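You operate a simulated robot arm through the tools that you are given. There is no shell and no other tool. Be economical: measure what you need, move in short steps, check, and stop when the job is done.

You run a simulated two-armed robot. Do the job below in one go: nothing can be reset, and whatever is moved stays where it is left.

## Task
Soap the red brush and scrub the tall pot clean.
Fine: hold the pot; brush back in its crock, pot on the blue square.

It is judged by the outcome, as a careful person would: the job done as asked, and still so three seconds after it is handed in. It fails if anything else is knocked over, pushed out of place, dropped, spilled or broken.

## Robot
Two 7-joint arms with two-finger parallel grippers on one trunk, on a base that drives. Base frame: it is fixed to the floor where the robot stands at the start and does not move with it; the origin is under the middle of the robot, x ahead of it, y to its left, z up. Readings come in m, degrees, newtons and seconds.
The left shoulder is at the start at [0.06, 0.143, 0.95], the right one opposite. With the tool pointing down near the work surface each hand reaches from about 0.32 to 0.74 m from the robot's upright axis, wherever it stands, measured 20 degrees to its own side. Places, roughly: soap bar [0.6, -0.2, 0.8]; white crock [0.7, 0, 0.8]; blue square [0.5, -0.5, 0.8]. Payload 1.57 kg a hand.
Tool frame (each hand has its own): the origin (TCP) lies between the finger pads and is the grasp point; the fingertips stand 0.03 m ahead of it; z points along the fingers, y is the line along which they close. Largest opening 0.11 m; finger width 0.024, thickness 0.012; the body of the gripper, 0.048 by 0.112 m, starts 0.078 m behind the TCP.
Orientation is that of the tool frame in the base frame, as a unit quaternion [w, x, y, z]. With the fingers straight down and closing along the base's y, the tool's x points along the base's -x, its y along +y and its z along -z.

## Interface
- The arms move only by the tool move_arm. It takes "left_commands", "right_commands" or both (then of equal length, played together; a hand with none holds still); each is a list of rows, each a list of 7 numbers: the shift along the base's x, y, z in units of 500 mm (1.0 is 500 mm), then the turn, a rotation vector about the base's x, y, z in units of 90 degrees (1.0 is 90 degrees), then the gripper command, from -1 (fully open) to 1 (shut), values between in proportion. In form: [[dx, dy, dz, rx, ry, rz, hand], ...]. A call has 1 to 10 rows; each row is the pose to reach, as a shift and turn from the pose commanded when the call began. A call with a number of a shift or a turn outside -1 to 1 is refused whole. Each row takes 0.2 s and may step no farther than 0.05 m and 8.6 degrees from the row before; otherwise, or with a gripper value out of range, the whole call is refused. Where a pose cannot be reached the arm comes as near as it can. A force on the tool above 40 N (or 10 N above the force at the start of the call, whichever is more), or a blocked arm, ends the call early, and 0.2 s more pass. Each finger travels about 0.045 m/s and halts on what it meets, pressing with about 35 N; the grip force reading is that of the motor and also rises with nothing between the fingers. The clock runs only during rows and for 0.2 s after the last one: add rows that repeat a pose to give the fingers time. The reply holds the time, the measured pose of the TCP, the force on the tool along the base axes, the opening and the grip force, in the units named above and with some noise.
- Cameras (640 x 400 px; columns grow to the right, rows downward): "scene" is now at [0.0468, -0.0227, 1.5641]; the picture's right is [-0.27, -0.96, 0.00], its down [-0.69, 0.19, -0.70] and it looks along [0.67, -0.19, -0.72] (base axes); focal length 264 px, centre (320, 200). "left" rides on the left gripper at [0.07, -0.016, -0.141] in its tool frame; the picture's right is [0.23, 0.97, 0.00], its down [-0.85, 0.20, -0.48] and it looks along [-0.47, 0.11, 0.88] (tool axes); focal length 222 px, centre (320, 200). "right" rides on the right gripper at [0.07, 0.016, -0.141] in its tool frame; the picture's right is [-0.23, 0.97, 0.00], its down [-0.85, -0.20, -0.48] and it looks along [-0.47, -0.11, 0.88] (tool axes); focal length 222 px, centre (320, 200). There is no depth. A picture from a camera that has moved, and an enlarged one, comes with that camera's place and axes in the base frame and with its lens.
- snapshot(camera): a new picture of that camera. It takes no simulated time.
- raise_lower(by): slides the trunk up (or, below 0, down) by that many m; the arms and the scene camera ride with it, the base frame stays. It gives what a move gives, with no picture.
- base_move(legs): drives the robot by 1 to 6 legs, each [ahead, left, turn to the left] in m, m and degrees, along the robot's own axes; the way and the turn of a leg run together, so that a leg with both is an arc; at most 1.5 m and 180 degrees a leg. The arms and the cameras ride along, it lands a little off, and it stops where it bumps. It gives what a move gives.
- turn_head(pan, tilt): turns the head with the scene camera to pan (to the left, within 86 degrees either way) and tilt (down, from -29 to 69), counted from straight ahead of the robot. It gives what a move gives.
- close_up(camera, box): a new picture of the part [left, top, right, bottom] of that camera's present view, enlarged. It takes no simulated time.
- hand_in(): hands the job in; it is judged then, once.

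Work in short steps. Places have to be worked out from the pictures, the camera data and where the tool is seen: move nearer, look again, correct. Check each grasp and each placing, and mend what went wrong. You have 120 turns and 100 pictures in all, those below and enlarged ones among them. Open the grippers and draw the arms clear of the work before you hand the job in, unless the task says otherwise; then end with one line.

The tools are called after "Emit:" as name(argument=value, ...) on one line, values as JSON. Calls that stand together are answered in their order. move_arm: Moves the arms, as the interface text tells. Its arguments: {"type":"object","properties":{"left_commands":{"type":"array","items":{"type":"array","items":{"type":"number"}}},"right_commands":{"type":"array","items":{"type":"array","items":{"type":"number"}}}},"required":[]} The other tools are called the same way: raise_lower (by) slides the trunk up or down; base_move (legs) drives the base; turn_head (pan, tilt) turns the head that bears the scene camera; snapshot (camera) takes a picture; close_up (camera, box) takes an enlarged picture of a part of a camera's view; hand_in () hands the job in.

At the start:

```text
time: 0.0
left_tcp_pos: [0.5243, 0.0883, 1.1115]
left_orientation: [0.0, 0.0, 1.0, 0.0]
left_contact_force: [0.7, 0.2, -0.5]
left_gripper_width: 0.1099
left_grasp_force: 0.0
right_tcp_pos: [0.4068, -0.2833, 1.1102]
right_orientation: [0.001, 0.0, 1.0, 0.0]
right_contact_force: [1.0, -0.7, 0.4]
right_gripper_width: 0.1099
right_grasp_force: 0.1
trunk travel left (down, up): [-0.549, 0.041]
robot x, y, heading: [0.002, 0.0003, -0.2]
head pan, tilt: [-15.6, 45.9]
```

scene: 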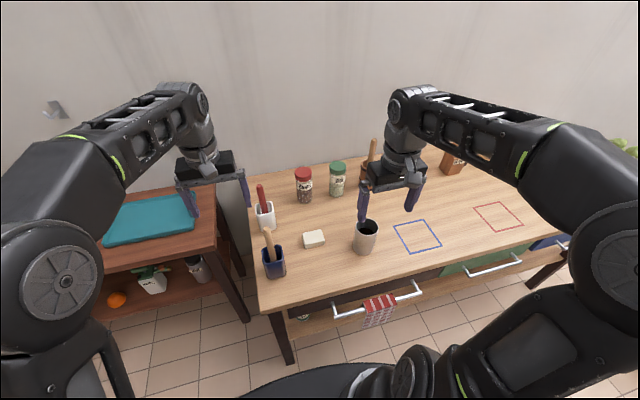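
right: 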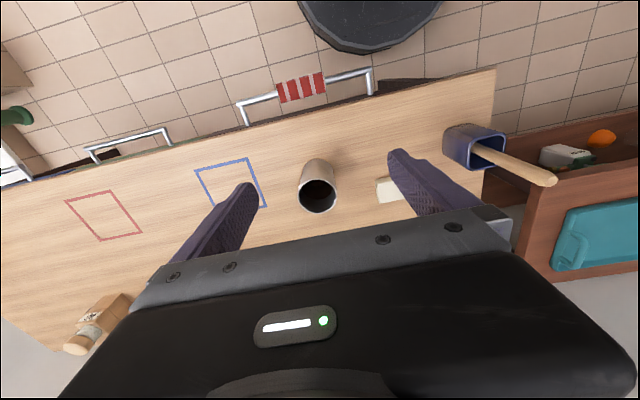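
left: 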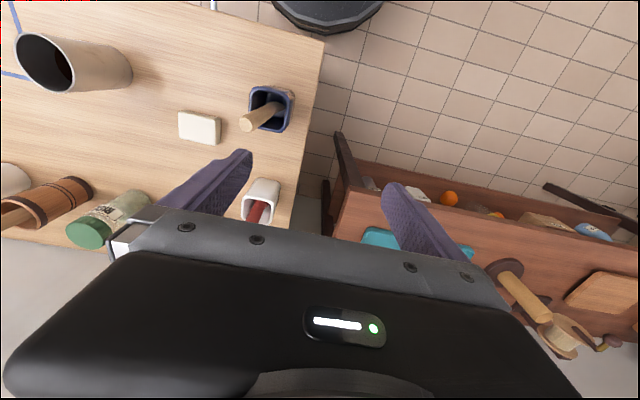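

I'll look closely at the pot, brush and soap before moving anything.

Emit:
close_up(camera="scene", box=[230, 150, 390, 290])

Emit:
close_up(camera="scene", box=[340, 130, 540, 290])

Emit:
close_up(camera="left", box=[0, 0, 320, 240])

```text
2.86 times, centred on (310, 220) of scene
camera zoom: at [0.0468, -0.0227, 1.5641], right [-0.27, -0.96, 0.0], down [-0.69, 0.19, -0.7], along [0.67, -0.19, -0.72], focal length 755 px, centre (349, 143)
```

zoom: 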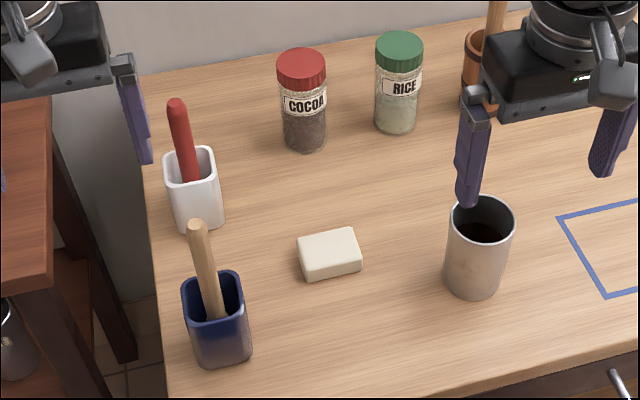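

```text
2.50 times, centred on (440, 210) of scene
camera zoom: at [0.0468, -0.0227, 1.5641], right [-0.27, -0.96, 0.0], down [-0.69, 0.19, -0.7], along [0.67, -0.19, -0.72], focal length 661 px, centre (20, 175)
```

zoom: 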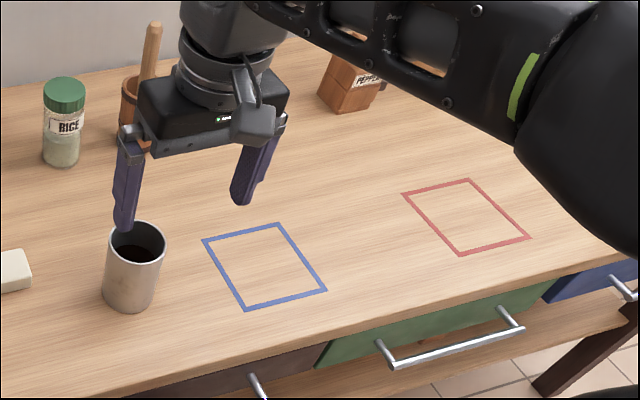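

```text
1.67 times, centred on (160, 120) of left
camera zoom: at [0.4556, 0.0719, 1.2516], right [-0.23, 0.97, 0.0], down [0.85, 0.2, 0.48], along [0.47, 0.11, -0.88], focal length 370 px, centre (587, 333)
```

zoom: 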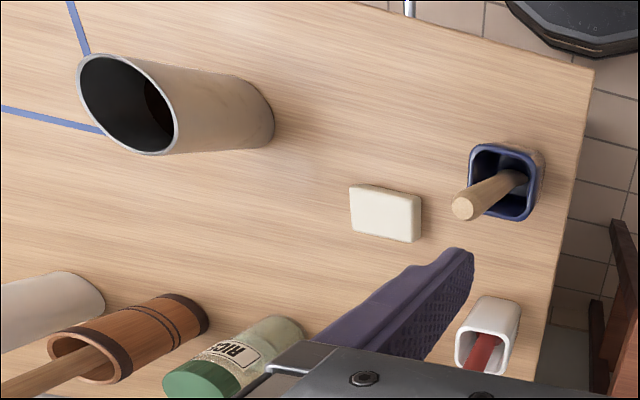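

The tall pot seems to be the grey one near [0.52,-0.32]. The left camera shows another pale cylinder behind the right gripper, so I'll inspect the pot from the right camera and get an uncropped look at the rear of the table.

Emit:
close_up(camera="right", box=[260, 120, 420, 240])

Emit:
move_arm(right_commands=[[-0.05, -0.08, 0.0, 0, 0, 0, -1], [-0.1, -0.16, 0.0, 0, 0, 0, -1], [-0.1, -0.24, 0.0, 0, 0, 0, -1], [-0.1, -0.32, 0, 0, 0, 0, -1], [-0.1, -0.4, 0, 0, 0, 0, -1]])

Emit:
snapshot(camera="scene")

Emit:
snapshot(camera="right")

```text
3.33 times, centred on (340, 180) of right
camera zoom: at [0.3364, -0.2668, 1.2523], right [0.23, 0.97, 0.0], down [0.85, -0.2, 0.48], along [0.47, -0.11, -0.88], focal length 740 px, centre (253, 267)
```

zoom: 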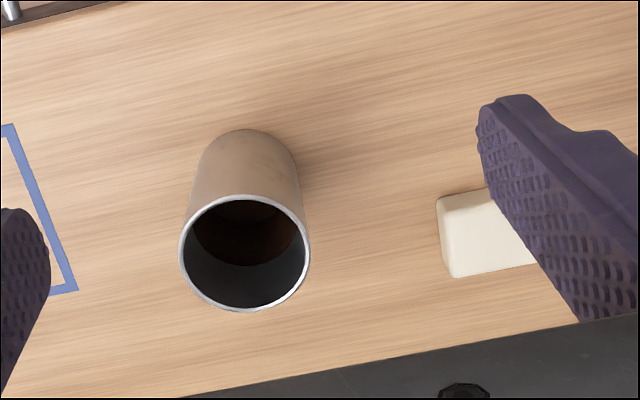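

```text
time: 1.2
left_tcp_pos: [0.5255, 0.088, 1.1117]
left_orientation: [0.0, 0.0, 1.0, 0.0]
left_contact_force: [0.5, 0.1, -0.4]
left_gripper_width: 0.1099
left_grasp_force: 0.0
right_tcp_pos: [0.3584, -0.484, 1.1105]
right_orientation: [0.001, 0.0, 1.0, 0.0]
right_contact_force: [0.1, -1.2, -0.2]
right_gripper_width: 0.1099
right_grasp_force: 0.2
trunk travel left (down, up): [-0.549, 0.041]
robot x, y, heading: [0.0013, -0.001, -0.1]
head pan, tilt: [-15.6, 45.9]
```

```text
92 pictures are left
camera scene: at [0.0473, -0.0237, 1.564], right [-0.27, -0.96, 0.0], down [-0.69, 0.19, -0.7], along [0.67, -0.19, -0.72], focal length 264 px, centre (320, 200)
```

scene: 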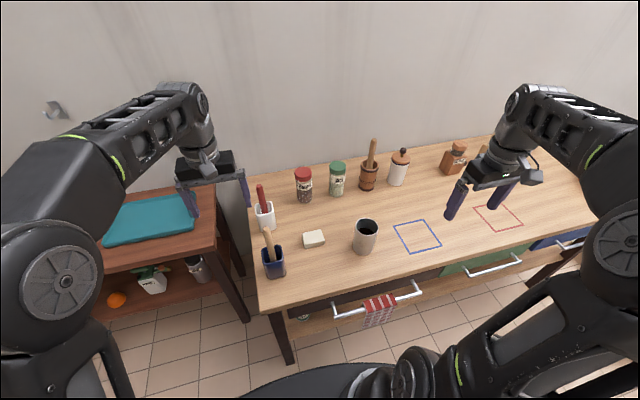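

```text
91 pictures are left
camera right: at [0.2875, -0.4678, 1.2516], right [0.23, 0.97, 0.0], down [0.86, -0.2, 0.48], along [0.47, -0.11, -0.88], focal length 222 px, centre (320, 200)
```

right: 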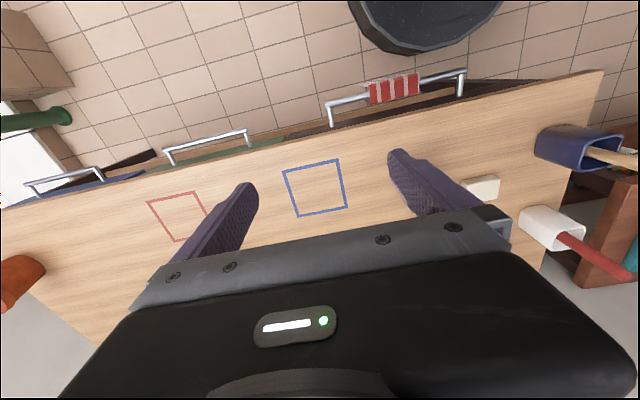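

The only pot is the grey one (the pale thing is a lidded jar); its inside bottom is brown, which is the dirt. Now I'll examine the red brush and crock.

Emit:
close_up(camera="scene", box=[240, 175, 300, 235])

Emit:
close_up(camera="left", box=[200, 140, 320, 230])

Emit:
close_up(camera="right", box=[460, 100, 640, 300])

Emit:
close_up(camera="scene", box=[330, 200, 400, 270])

```text
6.67 times, centred on (270, 205) of scene
camera zoom: at [0.0473, -0.0237, 1.564], right [-0.27, -0.96, 0.0], down [-0.69, 0.19, -0.7], along [0.67, -0.19, -0.72], focal length 1762 px, centre (653, 167)
```

zoom: 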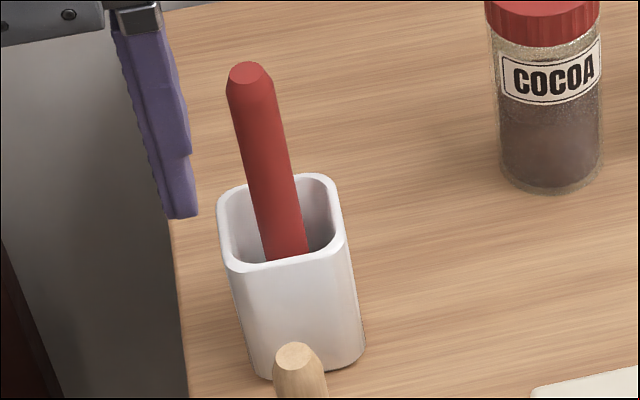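

```text
4.44 times, centred on (260, 185) of left
camera zoom: at [0.456, 0.0711, 1.2515], right [-0.23, 0.97, 0.0], down [0.85, 0.2, 0.48], along [0.47, 0.11, -0.88], focal length 987 px, centre (587, 267)
```

zoom: 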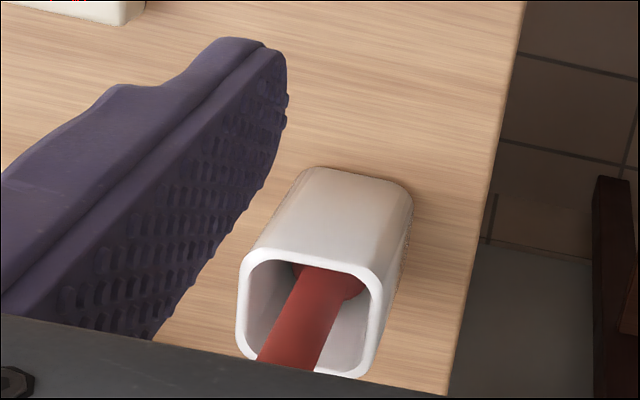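

```text
2.00 times, centred on (550, 200) of right
camera zoom: at [0.2875, -0.4678, 1.2516], right [0.23, 0.97, 0.0], down [0.86, -0.2, 0.48], along [0.47, -0.11, -0.88], focal length 444 px, centre (-140, 200)
```

zoom: 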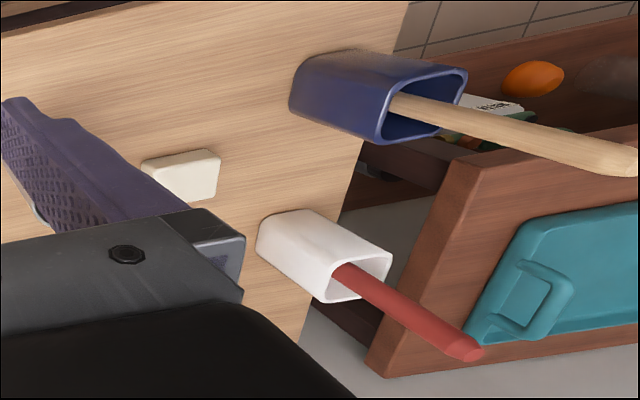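

```text
5.71 times, centred on (365, 235) of scene
camera zoom: at [0.0473, -0.0237, 1.564], right [-0.27, -0.96, 0.0], down [-0.69, 0.19, -0.7], along [0.67, -0.19, -0.72], focal length 1511 px, centre (63, 0)
```

zoom: 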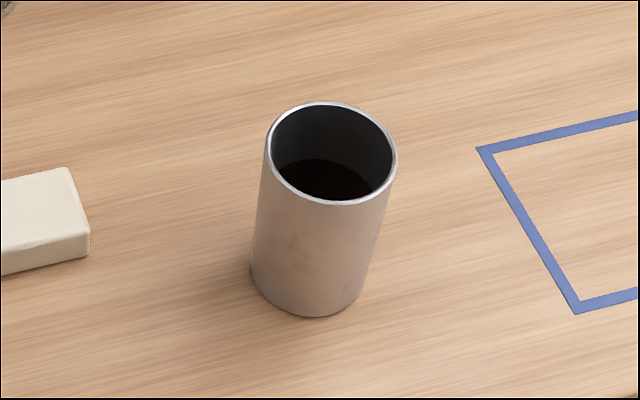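

Triangulated: brush handle tip ≈ (0.717, −0.008, 0.965), crock rim centre ≈ (0.712, −0.007, 0.864), handle near-vertical and ~22 mm thick. I move the left hand above the handle, open.

Emit:
move_arm(left_commands=[[0.0766, -0.0382, -0.03, 0, 0, 0, -1], [0.1532, -0.0764, -0.06, 0, 0, 0, -1], [0.2298, -0.1146, -0.09, 0, 0, 0, -1], [0.3064, -0.1528, -0.12, 0, 0, 0, -1], [0.383, -0.191, -0.15, 0, 0, 0, -1], [0.383, -0.191, -0.15, 0, 0, 0, -1]])

Emit:
snapshot(camera="left")

Emit:
close_up(camera="scene", box=[220, 120, 340, 240])

```text
time: 2.6
left_tcp_pos: [0.5537, 0.0764, 1.0999]
left_orientation: [0.002, 0.0, 1.0, 0.0]
left_contact_force: [0.2, -0.3, 1.3]
left_gripper_width: 0.1098
left_grasp_force: 0.0
left hand out of reach, approached as far as the arm can: row 1, 2, 3, 4, 5, 6
right_tcp_pos: [0.3572, -0.4825, 1.1101]
right_orientation: [0.0, 0.0, 1.0, 0.0]
right_contact_force: [0.5, -0.7, -0.4]
right_gripper_width: 0.11
right_grasp_force: 0.1
trunk travel left (down, up): [-0.549, 0.041]
robot x, y, heading: [0.0037, 0.0002, 0.0]
head pan, tilt: [-15.6, 45.9]
```

```text
86 pictures are left
camera left: at [0.4837, 0.0592, 1.2396], right [-0.23, 0.97, 0.0], down [0.85, 0.2, 0.48], along [0.47, 0.11, -0.88], focal length 222 px, centre (320, 200)
```

left: 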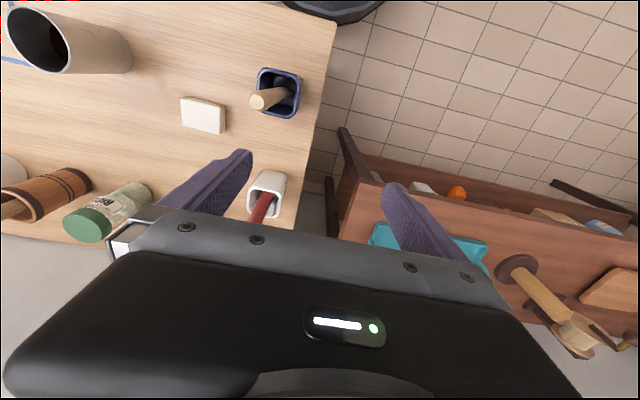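

```text
3.33 times, centred on (280, 180) of scene
camera zoom: at [0.0467, -0.0226, 1.5641], right [-0.27, -0.96, 0.0], down [-0.69, 0.19, -0.7], along [0.67, -0.19, -0.72], focal length 881 px, centre (453, 267)
```

zoom: 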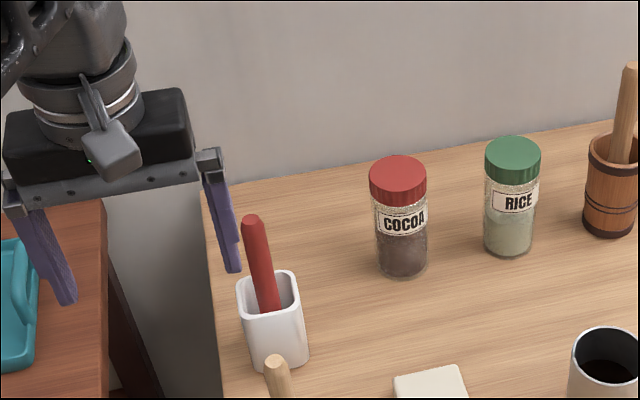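

The left hand is out of reach at that height, so I drive 0.10 m ahead (the base front is around x=0.2, table front about 0.36).

Emit:
base_move(legs=[[0.1, 0, 0]])

```text
time: 3.8
left_tcp_pos: [0.654, 0.0744, 1.098]
left_orientation: [0.0, 0.001, 1.0, -0.001]
left_contact_force: [0.3, 0.3, 0.0]
left_gripper_width: 0.1098
left_grasp_force: 0.0
right_tcp_pos: [0.4584, -0.4832, 1.1101]
right_orientation: [-0.001, 0.001, 1.0, 0.0]
right_contact_force: [0.7, 0.8, 1.5]
right_gripper_width: 0.1101
right_grasp_force: 0.2
trunk travel left (down, up): [-0.549, 0.041]
robot x, y, heading: [0.1, -0.0026, -0.3]
head pan, tilt: [-15.6, 45.9]
```

I test with a null row whether the commanded pose equals the reached pose.

Emit:
move_arm(left_commands=[[0, 0, 0, 0, 0, 0, -1]])

```text
time: 4.2
left_tcp_pos: [0.654, 0.0735, 1.0985]
left_orientation: [0.002, 0.001, 1.0, 0.0]
left_contact_force: [-0.4, 0.3, -0.2]
left_gripper_width: 0.1099
left_grasp_force: 0.1
right_tcp_pos: [0.4566, -0.4819, 1.1102]
right_orientation: [-0.001, 0.002, 1.0, 0.0]
right_contact_force: [-0.1, -0.2, 0.7]
right_gripper_width: 0.11
right_grasp_force: 0.1
trunk travel left (down, up): [-0.549, 0.041]
robot x, y, heading: [0.0993, 0.0006, 0.1]
head pan, tilt: [-15.6, 45.9]
```

The commanded pose follows the reached one. Now to above the handle: target (0.717, −0.0075, 1.03).

Emit:
move_arm(left_commands=[[0.042, -0.054, -0.04, 0, 0, 0, -1], [0.084, -0.108, -0.08, 0, 0, 0, -1], [0.126, -0.162, -0.13, 0, 0, 0, -1], [0.126, -0.162, -0.13, 0, 0, 0, -1]])

Emit:
snapshot(camera="left")

Emit:
close_up(camera="scene", box=[220, 120, 380, 240])

Emit:
snapshot(camera="right")

```text
time: 5.2
left_tcp_pos: [0.6888, 0.0229, 1.0663]
left_orientation: [0.007, -0.01, 1.0, -0.009]
left_contact_force: [-0.5, 0.1, 0.0]
left_gripper_width: 0.1097
left_grasp_force: 0.1
left hand out of reach, approached as far as the arm can: row 2, 3, 4
right_tcp_pos: [0.4574, -0.482, 1.1111]
right_orientation: [0.0, 0.001, 1.0, -0.001]
right_contact_force: [0.1, 0.5, 0.4]
right_gripper_width: 0.1101
right_grasp_force: 0.0
trunk travel left (down, up): [-0.549, 0.041]
robot x, y, heading: [0.1002, -0.0038, 0.4]
head pan, tilt: [-15.6, 45.9]
```

```text
84 pictures are left
camera left: at [0.6176, 0.0075, 1.2073], right [-0.24, 0.97, -0.02], down [0.85, 0.22, 0.48], along [0.47, 0.1, -0.87], focal length 222 px, centre (320, 200)
```

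left: 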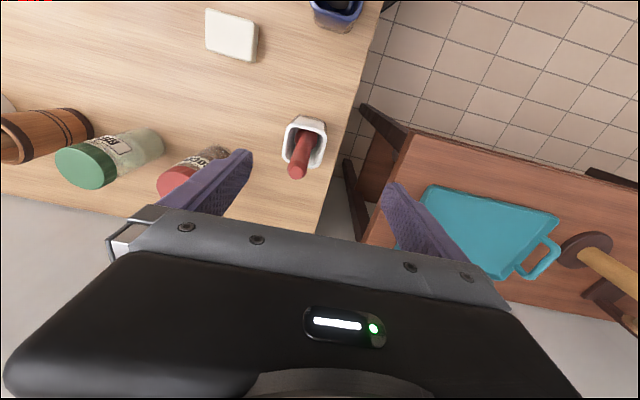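

```text
3.33 times, centred on (300, 180) of scene
camera zoom: at [0.1473, -0.0226, 1.5641], right [-0.27, -0.96, 0.0], down [-0.69, 0.19, -0.7], along [0.67, -0.19, -0.72], focal length 881 px, centre (387, 267)
```

zoom: 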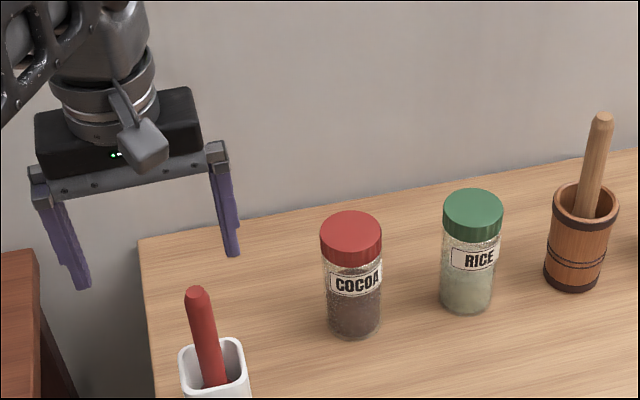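

```text
82 pictures are left
camera right: at [0.3868, -0.467, 1.252], right [0.23, 0.97, 0.0], down [0.85, -0.2, 0.48], along [0.47, -0.11, -0.88], focal length 222 px, centre (320, 200)
```

right: 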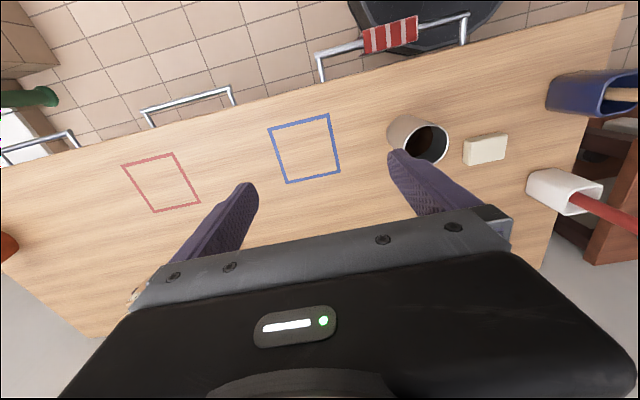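

Still short with the vertical tool, but tilting the hand 30° forward gains reach and still grips the vertical handle. I go to a pre-grasp position behind the brush at (0.64, −0.0075, 0.95).

Emit:
move_arm(left_commands=[[-0.03, -0.015, -0.055, 0, -0.083, 0, -1], [-0.06, -0.03, -0.11, 0, -0.167, 0, -1], [-0.085, -0.046, -0.17, 0, -0.25, 0, -1], [-0.098, -0.061, -0.232, 0, -0.333, 0, -1], [-0.098, -0.061, -0.232, 0, -0.333, 0, -1]])

Emit:
snapshot(camera="left")

Emit:
close_up(camera="scene", box=[220, 140, 340, 240])

```text
time: 6.3
left_tcp_pos: [0.6392, -0.0076, 0.9507]
left_orientation: [0.26, 0.001, 0.966, 0.0]
left_contact_force: [0.7, -0.2, -0.3]
left_gripper_width: 0.1099
left_grasp_force: 0.1
right_tcp_pos: [0.4572, -0.4825, 1.1105]
right_orientation: [0.0, 0.001, 1.0, 0.001]
right_contact_force: [-0.2, -0.3, 0.1]
right_gripper_width: 0.1098
right_grasp_force: 0.0
trunk travel left (down, up): [-0.549, 0.041]
robot x, y, heading: [0.0987, -0.003, 0.1]
head pan, tilt: [-15.6, 45.9]
```

```text
81 pictures are left
camera left: at [0.5088, -0.0247, 1.0376], right [-0.19, 0.97, -0.11], down [0.5, 0.2, 0.84], along [0.84, 0.11, -0.52], focal length 222 px, centre (320, 200)
```

left: 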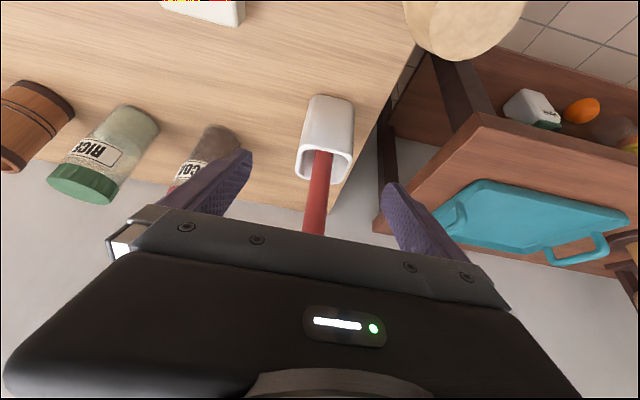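

```text
4.00 times, centred on (280, 190) of scene
camera zoom: at [0.1473, -0.0221, 1.5641], right [-0.27, -0.96, 0.0], down [-0.69, 0.19, -0.7], along [0.67, -0.19, -0.72], focal length 1058 px, centre (480, 240)
```

zoom: 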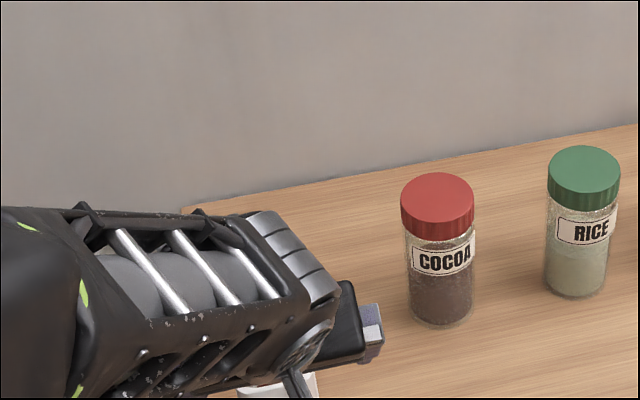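

The handle lies midway between the fingers. I advance to (0.717, −0.0075, 0.928), staying clear of the wooden-handled brush below the wrist.

Emit:
move_arm(left_commands=[[0.052, 0, -0.01, 0, 0, 0, -1], [0.104, 0, -0.02, 0, 0, 0, -1], [0.154, 0, -0.045, 0, 0, 0, -1], [0.154, 0, -0.045, 0, 0, 0, -1]])

Emit:
snapshot(camera="left")

Emit:
close_up(camera="right", box=[480, 40, 640, 240])

```text
time: 7.3
left_tcp_pos: [0.7142, -0.0109, 0.9257]
left_orientation: [0.26, 0.002, 0.966, 0.0]
left_contact_force: [-1.1, -1.1, 0.6]
left_gripper_width: 0.1097
left_grasp_force: 0.1
right_tcp_pos: [0.457, -0.4838, 1.1113]
right_orientation: [0.0, 0.001, 1.0, 0.0]
right_contact_force: [0.4, 1.0, 0.0]
right_gripper_width: 0.1099
right_grasp_force: 0.0
trunk travel left (down, up): [-0.549, 0.041]
robot x, y, heading: [0.102, 0.0007, -0.2]
head pan, tilt: [-15.6, 45.9]
```

```text
79 pictures are left
camera left: at [0.5837, -0.027, 1.0135], right [-0.19, 0.97, -0.11], down [0.5, 0.2, 0.84], along [0.84, 0.11, -0.53], focal length 222 px, centre (320, 200)
```

left: 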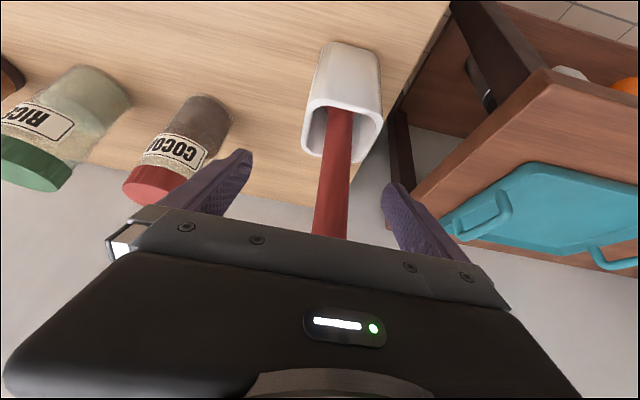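

```text
2.00 times, centred on (560, 140) of right
camera zoom: at [0.3862, -0.4672, 1.2521], right [0.23, 0.97, 0.0], down [0.85, -0.2, 0.48], along [0.47, -0.11, -0.88], focal length 444 px, centre (-160, 320)
```

zoom: 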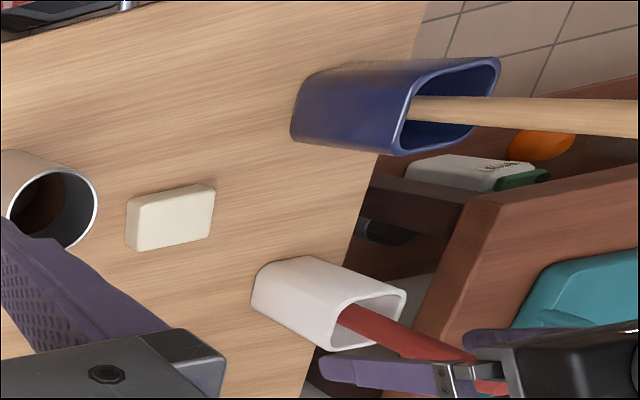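

Handle is between the pads. Closing.

Emit:
move_arm(left_commands=[[0, 0, 0, 0, 0, 0, 1], [0, 0, 0, 0, 0, 0, 1], [0, 0, 0, 0, 0, 0, 1], [0, 0, 0, 0, 0, 0, 1], [0, 0, 0, 0, 0, 0, 1], [0, 0, 0, 0, 0, 0, 1], [0, 0, 0, 0, 0, 0, 1]])

Emit:
snapshot(camera="left")

```text
time: 8.9
left_tcp_pos: [0.7146, -0.0086, 0.9267]
left_orientation: [0.26, 0.0, 0.966, 0.001]
left_contact_force: [0.4, 5.4, 0.4]
left_gripper_width: 0.0231
left_grasp_force: 32.4
right_tcp_pos: [0.4577, -0.4827, 1.111]
right_orientation: [0.0, 0.001, 1.0, -0.001]
right_contact_force: [0.7, 0.4, 0.3]
right_gripper_width: 0.1104
right_grasp_force: 0.0
trunk travel left (down, up): [-0.549, 0.041]
robot x, y, heading: [0.0999, -0.0006, -0.3]
head pan, tilt: [-15.6, 45.9]
```

```text
77 pictures are left
camera left: at [0.5841, -0.0253, 1.0132], right [-0.2, 0.97, -0.11], down [0.5, 0.2, 0.84], along [0.84, 0.11, -0.53], focal length 222 px, centre (320, 200)
```

left: 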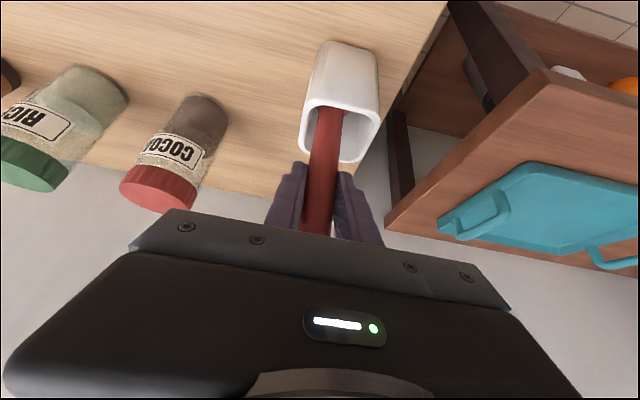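

Gripped (23 mm, firm). Grasp pose recorded: (0.7146, −0.0086, 0.9267). Lifting straight up 0.13.

Emit:
move_arm(left_commands=[[0, 0, 0.04, 0, 0, 0, 1], [0, 0, 0.1, 0, 0, 0, 1], [0, 0, 0.16, 0, 0, 0, 1], [0, 0, 0.21, 0, 0, 0, 1], [0, 0, 0.26, 0, 0, 0, 1], [0, 0, 0.26, 0, 0, 0, 1]])

Emit:
snapshot(camera="left")

Emit:
snapshot(camera="right")

```text
time: 10.3
left_tcp_pos: [0.7143, -0.0085, 1.0561]
left_orientation: [0.261, 0.002, 0.965, -0.001]
left_contact_force: [-0.7, -0.2, -0.3]
left_gripper_width: 0.0225
left_grasp_force: 34.5
right_tcp_pos: [0.4575, -0.4831, 1.11]
right_orientation: [0.0, 0.002, 1.0, 0.001]
right_contact_force: [-0.4, -0.4, 0.6]
right_gripper_width: 0.1099
right_grasp_force: 0.0
trunk travel left (down, up): [-0.549, 0.041]
robot x, y, heading: [0.103, 0.0003, -0.2]
head pan, tilt: [-15.6, 45.9]
```

```text
76 pictures are left
camera left: at [0.5838, -0.0243, 1.1432], right [-0.19, 0.97, -0.11], down [0.5, 0.2, 0.84], along [0.84, 0.11, -0.53], focal length 222 px, centre (320, 200)
```

left: 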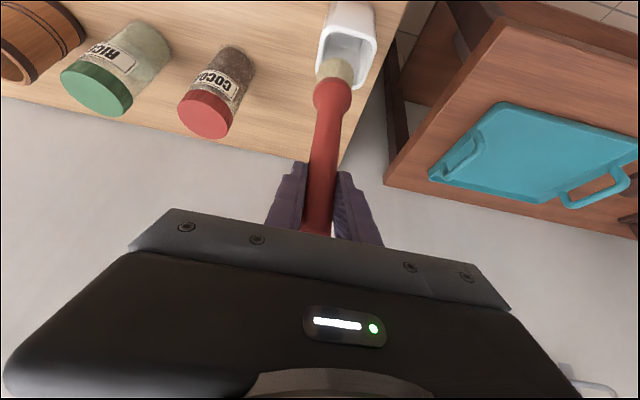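

```text
75 pictures are left
camera right: at [0.3868, -0.4676, 1.2518], right [0.23, 0.97, 0.0], down [0.85, -0.2, 0.48], along [0.47, -0.11, -0.88], focal length 222 px, centre (320, 200)
```

right: 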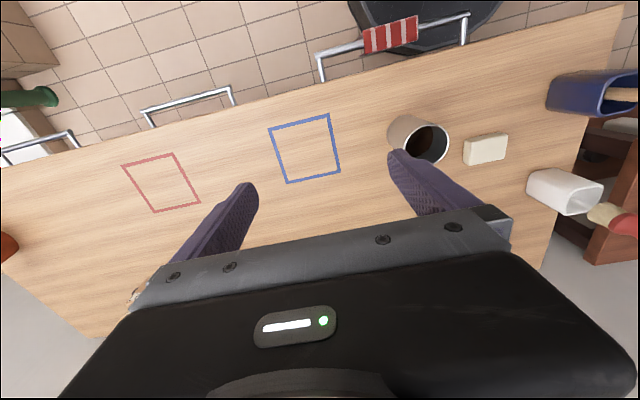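

The brush has a round bristle tuft, tip ~0.158 below TCP, hanging vertically. Moving over the soap (0.594, −0.155).

Emit:
move_arm(left_commands=[[-0.046, -0.058, 0.01, 0, 0, 0, 1], [-0.093, -0.116, 0.01, 0, 0, 0, 1], [-0.14, -0.174, 0, 0, 0, 0, 1], [-0.186, -0.232, 0, 0, 0, 0, 1], [-0.233, -0.289, -0.04, 0, 0, 0, 1], [-0.233, -0.289, -0.1, 0, 0, 0, 1], [-0.233, -0.289, -0.1, 0, 0, 0, 1]])

Emit:
snapshot(camera="left")

Emit:
close_up(camera="right", box=[400, 60, 640, 240])

Emit:
snapshot(camera="scene")

```text
time: 11.9
left_tcp_pos: [0.5995, -0.1532, 1.0077]
left_orientation: [0.259, 0.001, 0.966, 0.001]
left_contact_force: [0.0, 0.4, -0.8]
left_gripper_width: 0.0227
left_grasp_force: 34.9
right_tcp_pos: [0.4571, -0.4847, 1.1106]
right_orientation: [0.0, 0.001, 1.0, 0.001]
right_contact_force: [0.2, 0.2, 0.2]
right_gripper_width: 0.1101
right_grasp_force: 0.0
trunk travel left (down, up): [-0.549, 0.041]
robot x, y, heading: [0.102, -0.0016, -0.2]
head pan, tilt: [-15.6, 45.9]
```

```text
74 pictures are left
camera left: at [0.4688, -0.1698, 1.0953], right [-0.19, 0.97, -0.11], down [0.5, 0.2, 0.84], along [0.84, 0.11, -0.53], focal length 222 px, centre (320, 200)
```

left: 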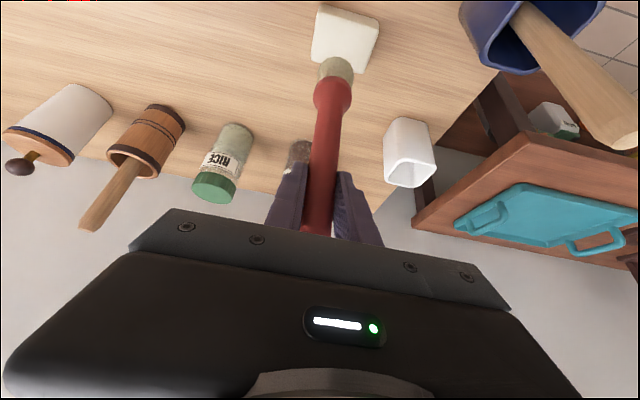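

```text
2.22 times, centred on (520, 150) of right
camera zoom: at [0.3864, -0.4674, 1.252], right [0.23, 0.97, 0.0], down [0.85, -0.2, 0.48], along [0.47, -0.11, -0.88], focal length 494 px, centre (-124, 311)
```

zoom: 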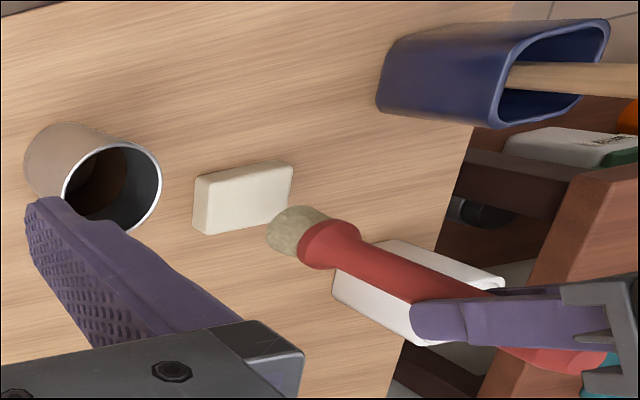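

```text
72 pictures are left
camera scene: at [0.1468, -0.023, 1.5641], right [-0.27, -0.96, 0.0], down [-0.69, 0.19, -0.7], along [0.67, -0.19, -0.72], focal length 264 px, centre (320, 200)
```

scene: 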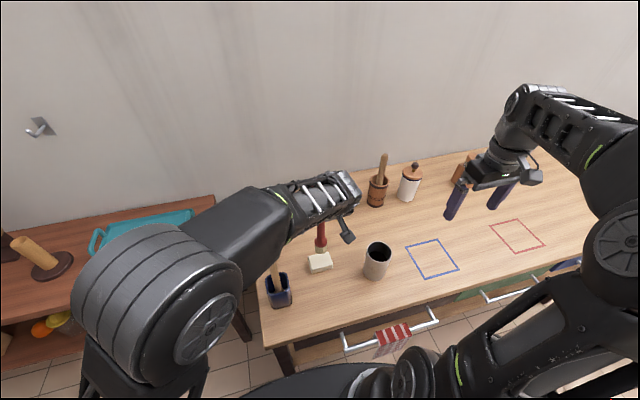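

Bristle tip ≈ (0.603, −0.157, 0.843), soap centre (0.594, −0.155). I shift back 9 mm and go down to just above it.

Emit:
move_arm(left_commands=[[-0.018, 0.004, -0.04, 0, 0, 0, 1], [-0.018, 0.004, -0.08, 0, 0, 0, 1], [-0.018, 0.004, -0.09, 0, 0, 0, 1]])

Emit:
close_up(camera="right", box=[440, 90, 580, 200])

Emit:
close_up(camera="left", box=[260, 0, 420, 120])

Emit:
close_up(camera="scene", box=[280, 210, 400, 290])

```text
time: 12.8
left_tcp_pos: [0.5902, -0.1489, 0.9619]
left_orientation: [0.26, 0.001, 0.966, 0.0]
left_contact_force: [-0.6, 0.8, -0.6]
left_gripper_width: 0.0228
left_grasp_force: 34.5
right_tcp_pos: [0.4575, -0.4831, 1.111]
right_orientation: [0.0, 0.001, 1.0, 0.0]
right_contact_force: [0.5, -0.7, 0.1]
right_gripper_width: 0.1098
right_grasp_force: 0.0
trunk travel left (down, up): [-0.549, 0.041]
robot x, y, heading: [0.1031, 0.0009, 0.1]
head pan, tilt: [-15.6, 45.9]
```

```text
3.64 times, centred on (510, 145) of right
camera zoom: at [0.3865, -0.4673, 1.252], right [0.23, 0.97, 0.0], down [0.85, -0.2, 0.48], along [0.47, -0.11, -0.88], focal length 808 px, centre (-371, 400)
```

zoom: 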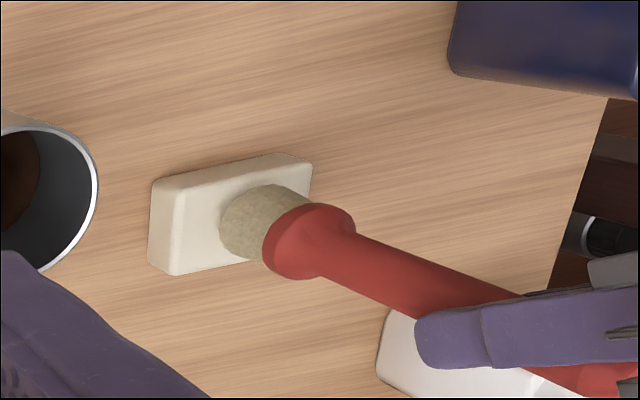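

```text
3.33 times, centred on (340, 60) of left
camera zoom: at [0.4597, -0.1661, 1.0489], right [-0.2, 0.97, -0.11], down [0.5, 0.2, 0.84], along [0.84, 0.11, -0.53], focal length 740 px, centre (253, 667)
```

zoom: 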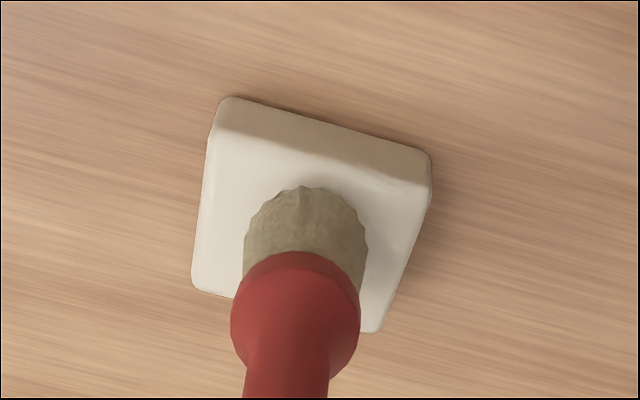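

```text
5.00 times, centred on (340, 250) of scene
camera zoom: at [0.1469, -0.023, 1.5641], right [-0.27, -0.96, 0.0], down [-0.69, 0.19, -0.7], along [0.67, -0.19, -0.72], focal length 1322 px, centre (220, -50)
```

zoom: 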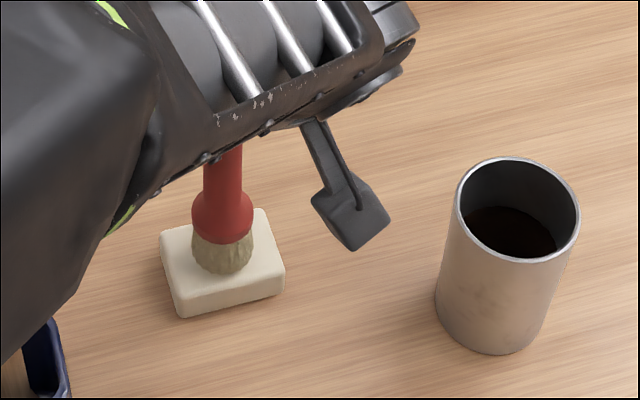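

Bristles are centred over the soap, a little above it. Lowering gently.

Emit:
move_arm(left_commands=[[0, -0.004, -0.008, 0, 0, 0, 1], [0, -0.004, -0.014, 0, 0, 0, 1]])

Emit:
close_up(camera="right", box=[440, 90, 580, 200])

```text
time: 13.3
left_tcp_pos: [0.591, -0.1522, 0.9554]
left_orientation: [0.26, 0.0, 0.966, 0.0]
left_contact_force: [0.2, 0.2, -1.1]
left_gripper_width: 0.0226
left_grasp_force: 34.9
right_tcp_pos: [0.4578, -0.484, 1.1092]
right_orientation: [0.0, 0.0, 1.0, 0.0]
right_contact_force: [0.5, 0.1, -0.4]
right_gripper_width: 0.11
right_grasp_force: 0.0
trunk travel left (down, up): [-0.549, 0.041]
robot x, y, heading: [0.1014, -0.0003, -0.2]
head pan, tilt: [-15.6, 45.9]
```

```text
3.64 times, centred on (510, 145) of right
camera zoom: at [0.3867, -0.4673, 1.252], right [0.23, 0.97, 0.0], down [0.85, -0.2, 0.48], along [0.47, -0.11, -0.88], focal length 808 px, centre (-371, 400)
```

zoom: 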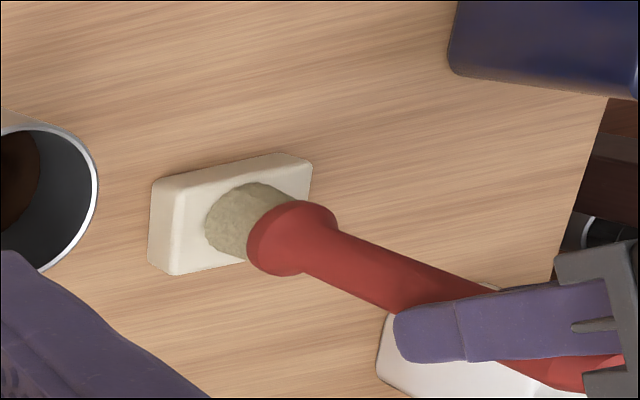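

No contact yet; continuing in 2 mm steps.

Emit:
move_arm(left_commands=[[0, 0, -0.004, 0, 0, 0, 1], [0, 0, -0.008, 0, 0, 0, 1], [0, 0, -0.012, 0, 0, 0, 1]])

```text
time: 14.2
left_tcp_pos: [0.5901, -0.1513, 0.9519]
left_orientation: [0.262, 0.0, 0.965, 0.0]
left_contact_force: [-3.2, 3.3, 22.1]
left_gripper_width: 0.0226
left_grasp_force: 35.0
right_tcp_pos: [0.456, -0.4811, 1.112]
right_orientation: [0.001, 0.001, 1.0, 0.0]
right_contact_force: [0.2, 0.2, 0.3]
right_gripper_width: 0.1101
right_grasp_force: 0.1
trunk travel left (down, up): [-0.549, 0.041]
robot x, y, heading: [0.0996, 0.0009, -0.1]
head pan, tilt: [-15.6, 45.9]
```

Contact, 22 N down, which is more than needed. I ease off ~1.5 mm and check the look.

Emit:
move_arm(left_commands=[[0, 0, 0.003, 0, 0, 0, 1], [0, 0, 0.003, 0, 0, 0, 1]])

Emit:
close_up(camera="right", box=[440, 90, 580, 200])

```text
time: 14.8
left_tcp_pos: [0.5894, -0.1527, 0.9515]
left_orientation: [0.262, 0.001, 0.965, 0.0]
left_contact_force: [3.4, -2.4, 15.6]
left_gripper_width: 0.0225
left_grasp_force: 34.6
right_tcp_pos: [0.4563, -0.4828, 1.111]
right_orientation: [0.0, 0.002, 1.0, 0.0]
right_contact_force: [0.3, -0.8, -0.1]
right_gripper_width: 0.1098
right_grasp_force: 0.1
trunk travel left (down, up): [-0.549, 0.041]
robot x, y, heading: [0.0998, -0.0001, -0.3]
head pan, tilt: [-15.6, 45.9]
```

```text
3.64 times, centred on (510, 145) of right
camera zoom: at [0.386, -0.4672, 1.2522], right [0.23, 0.97, 0.0], down [0.85, -0.2, 0.48], along [0.47, -0.11, -0.88], focal length 808 px, centre (-371, 400)
```

zoom: 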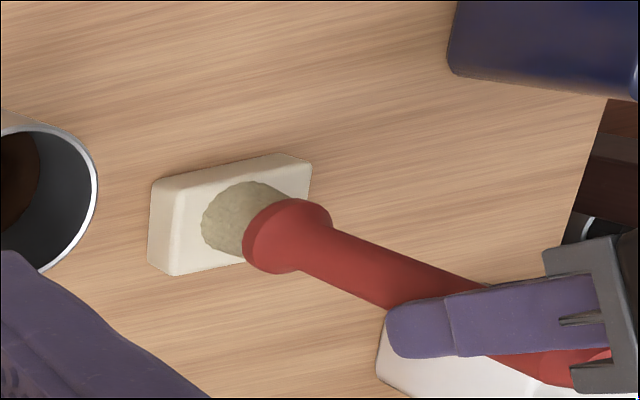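

No visible change from pressing alone. I'll rub with short strokes at light pressure and check that the soap stays put.

Emit:
move_arm(left_commands=[[0, 0, 0.002, 0, 0, 0, 1], [0, 0.012, 0.002, 0, 0, 0, 1], [0, 0, 0.002, 0, 0, 0, 1], [0, -0.012, 0.002, 0, 0, 0, 1], [0, 0, 0.002, 0, 0, 0, 1]])

Emit:
close_up(camera="right", box=[440, 90, 580, 200])

```text
time: 15.9
left_tcp_pos: [0.5886, -0.153, 0.9515]
left_orientation: [0.259, 0.002, 0.966, -0.001]
left_contact_force: [0.0, -1.1, 7.1]
left_gripper_width: 0.0227
left_grasp_force: 34.7
right_tcp_pos: [0.4559, -0.4835, 1.1099]
right_orientation: [-0.001, 0.002, 1.0, 0.0]
right_contact_force: [-0.4, 0.5, -0.9]
right_gripper_width: 0.1101
right_grasp_force: 0.0
trunk travel left (down, up): [-0.549, 0.041]
robot x, y, heading: [0.0991, -0.0003, -0.3]
head pan, tilt: [-15.6, 45.9]
```

```text
3.64 times, centred on (510, 145) of right
camera zoom: at [0.3861, -0.4674, 1.252], right [0.23, 0.97, 0.0], down [0.85, -0.2, 0.48], along [0.47, -0.11, -0.88], focal length 808 px, centre (-371, 400)
```

zoom: 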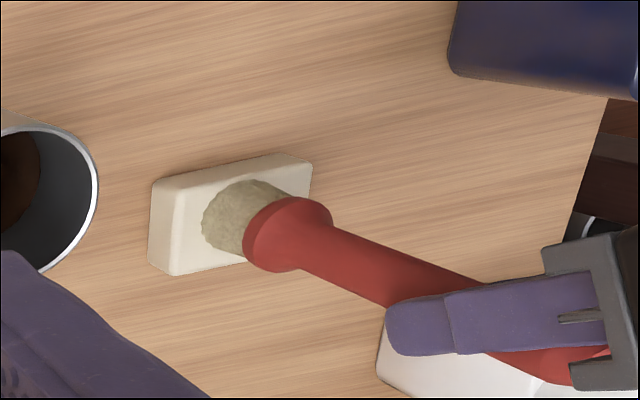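

The soap hasn't moved. More strokes, ±10 mm along y.

Emit:
move_arm(left_commands=[[0, 0.02, 0, 0, 0, 0, 1], [0, 0, 0, 0, 0, 0, 1], [0, -0.02, 0, 0, 0, 0, 1], [0, 0, 0, 0, 0, 0, 1], [0.012, 0.02, 0, 0, 0, 0, 1], [0.012, 0, 0, 0, 0, 0, 1], [0, -0.02, 0, 0, 0, 0, 1], [0, 0, 0, 0, 0, 0, 1], [0, 0.02, 0, 0, 0, 0, 1], [0, 0, 0, 0, 0, 0, 1]])

Emit:
close_up(camera="right", box=[440, 90, 580, 200])

```text
time: 18.1
left_tcp_pos: [0.5907, -0.1534, 0.9515]
left_orientation: [0.26, 0.002, 0.966, 0.0]
left_contact_force: [0.3, -0.5, -1.0]
left_gripper_width: 0.0227
left_grasp_force: 35.0
right_tcp_pos: [0.4573, -0.4835, 1.1093]
right_orientation: [0.0, 0.001, 1.0, 0.002]
right_contact_force: [-0.5, -0.5, 0.3]
right_gripper_width: 0.1097
right_grasp_force: 0.1
trunk travel left (down, up): [-0.549, 0.041]
robot x, y, heading: [0.1014, 0.0007, -0.0]
head pan, tilt: [-15.6, 45.9]
```

```text
3.64 times, centred on (510, 145) of right
camera zoom: at [0.3867, -0.4676, 1.2518], right [0.23, 0.97, 0.0], down [0.85, -0.2, 0.48], along [0.47, -0.11, -0.88], focal length 808 px, centre (-371, 400)
```

zoom: 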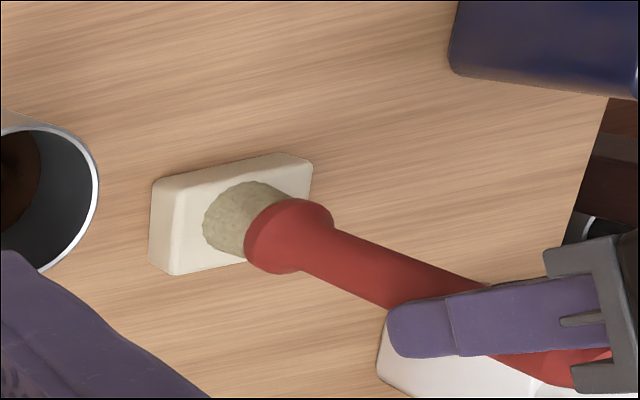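

Pressure was lost during the strokes (0 N now); soap still in place. I press 1.5–2 mm deeper and rub again.

Emit:
move_arm(left_commands=[[0, 0, -0.004, 0, 0, 0, 1], [0, 0.02, -0.004, 0, 0, 0, 1], [0, 0, -0.004, 0, 0, 0, 1], [0, -0.02, -0.004, 0, 0, 0, 1], [0, 0, -0.004, 0, 0, 0, 1], [0, 0.02, -0.005, 0, 0, 0, 1], [0, 0, -0.005, 0, 0, 0, 1], [0, -0.02, -0.005, 0, 0, 0, 1], [0, 0, -0.005, 0, 0, 0, 1]])

Emit:
close_up(camera="right", box=[440, 90, 580, 200])

```text
time: 20.1
left_tcp_pos: [0.5896, -0.155, 0.9498]
left_orientation: [0.261, 0.001, 0.965, -0.004]
left_contact_force: [4.9, -5.3, 20.9]
left_gripper_width: 0.0228
left_grasp_force: 34.6
right_tcp_pos: [0.4559, -0.4834, 1.1108]
right_orientation: [0.0, 0.002, 1.0, 0.001]
right_contact_force: [0.4, -0.3, -0.2]
right_gripper_width: 0.1102
right_grasp_force: 0.0
trunk travel left (down, up): [-0.549, 0.041]
robot x, y, heading: [0.1038, -0.0002, -0.4]
head pan, tilt: [-15.6, 45.9]
```

```text
3.64 times, centred on (510, 145) of right
camera zoom: at [0.3857, -0.4679, 1.252], right [0.23, 0.97, 0.0], down [0.85, -0.2, 0.48], along [0.47, -0.11, -0.88], focal length 808 px, centre (-371, 400)
```

zoom: 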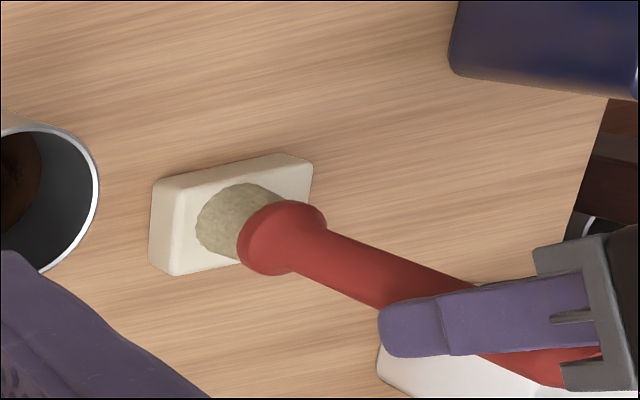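

I lift 3 cm and look at the bristles for lather.

Emit:
move_arm(left_commands=[[0, 0, 0.03, 0, 0, 0, 1], [0, 0, 0.1, 0, 0, 0, 1], [0, 0, 0.1, 0, 0, 0, 1]])

Emit:
close_up(camera="right", box=[440, 90, 580, 200])

Emit:
close_up(camera="left", box=[260, 0, 420, 120])

```text
time: 20.9
left_tcp_pos: [0.5893, -0.1521, 0.999]
left_orientation: [0.26, 0.001, 0.966, 0.0]
left_contact_force: [-0.6, 0.1, -0.5]
left_gripper_width: 0.0224
left_grasp_force: 34.7
right_tcp_pos: [0.4568, -0.4846, 1.1113]
right_orientation: [0.0, 0.0, 1.0, 0.001]
right_contact_force: [-1.1, 0.4, -0.3]
right_gripper_width: 0.11
right_grasp_force: 0.0
trunk travel left (down, up): [-0.549, 0.041]
robot x, y, heading: [0.1, 0.0007, -0.1]
head pan, tilt: [-15.6, 45.9]
```

```text
3.64 times, centred on (510, 145) of right
camera zoom: at [0.3868, -0.4675, 1.2517], right [0.23, 0.97, 0.0], down [0.85, -0.2, 0.48], along [0.47, -0.11, -0.88], focal length 808 px, centre (-371, 400)
```

zoom: 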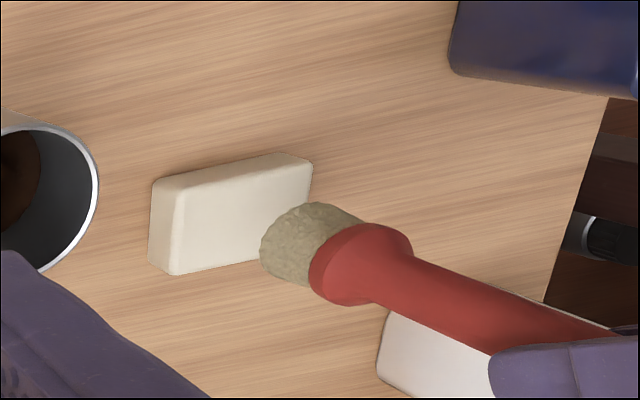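

```text
3.33 times, centred on (340, 60) of left
camera zoom: at [0.459, -0.169, 1.0853], right [-0.19, 0.97, -0.11], down [0.5, 0.2, 0.84], along [0.84, 0.11, -0.53], focal length 740 px, centre (253, 667)
```

zoom: 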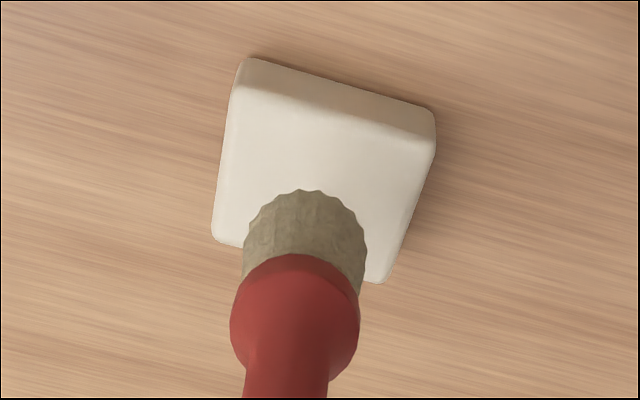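

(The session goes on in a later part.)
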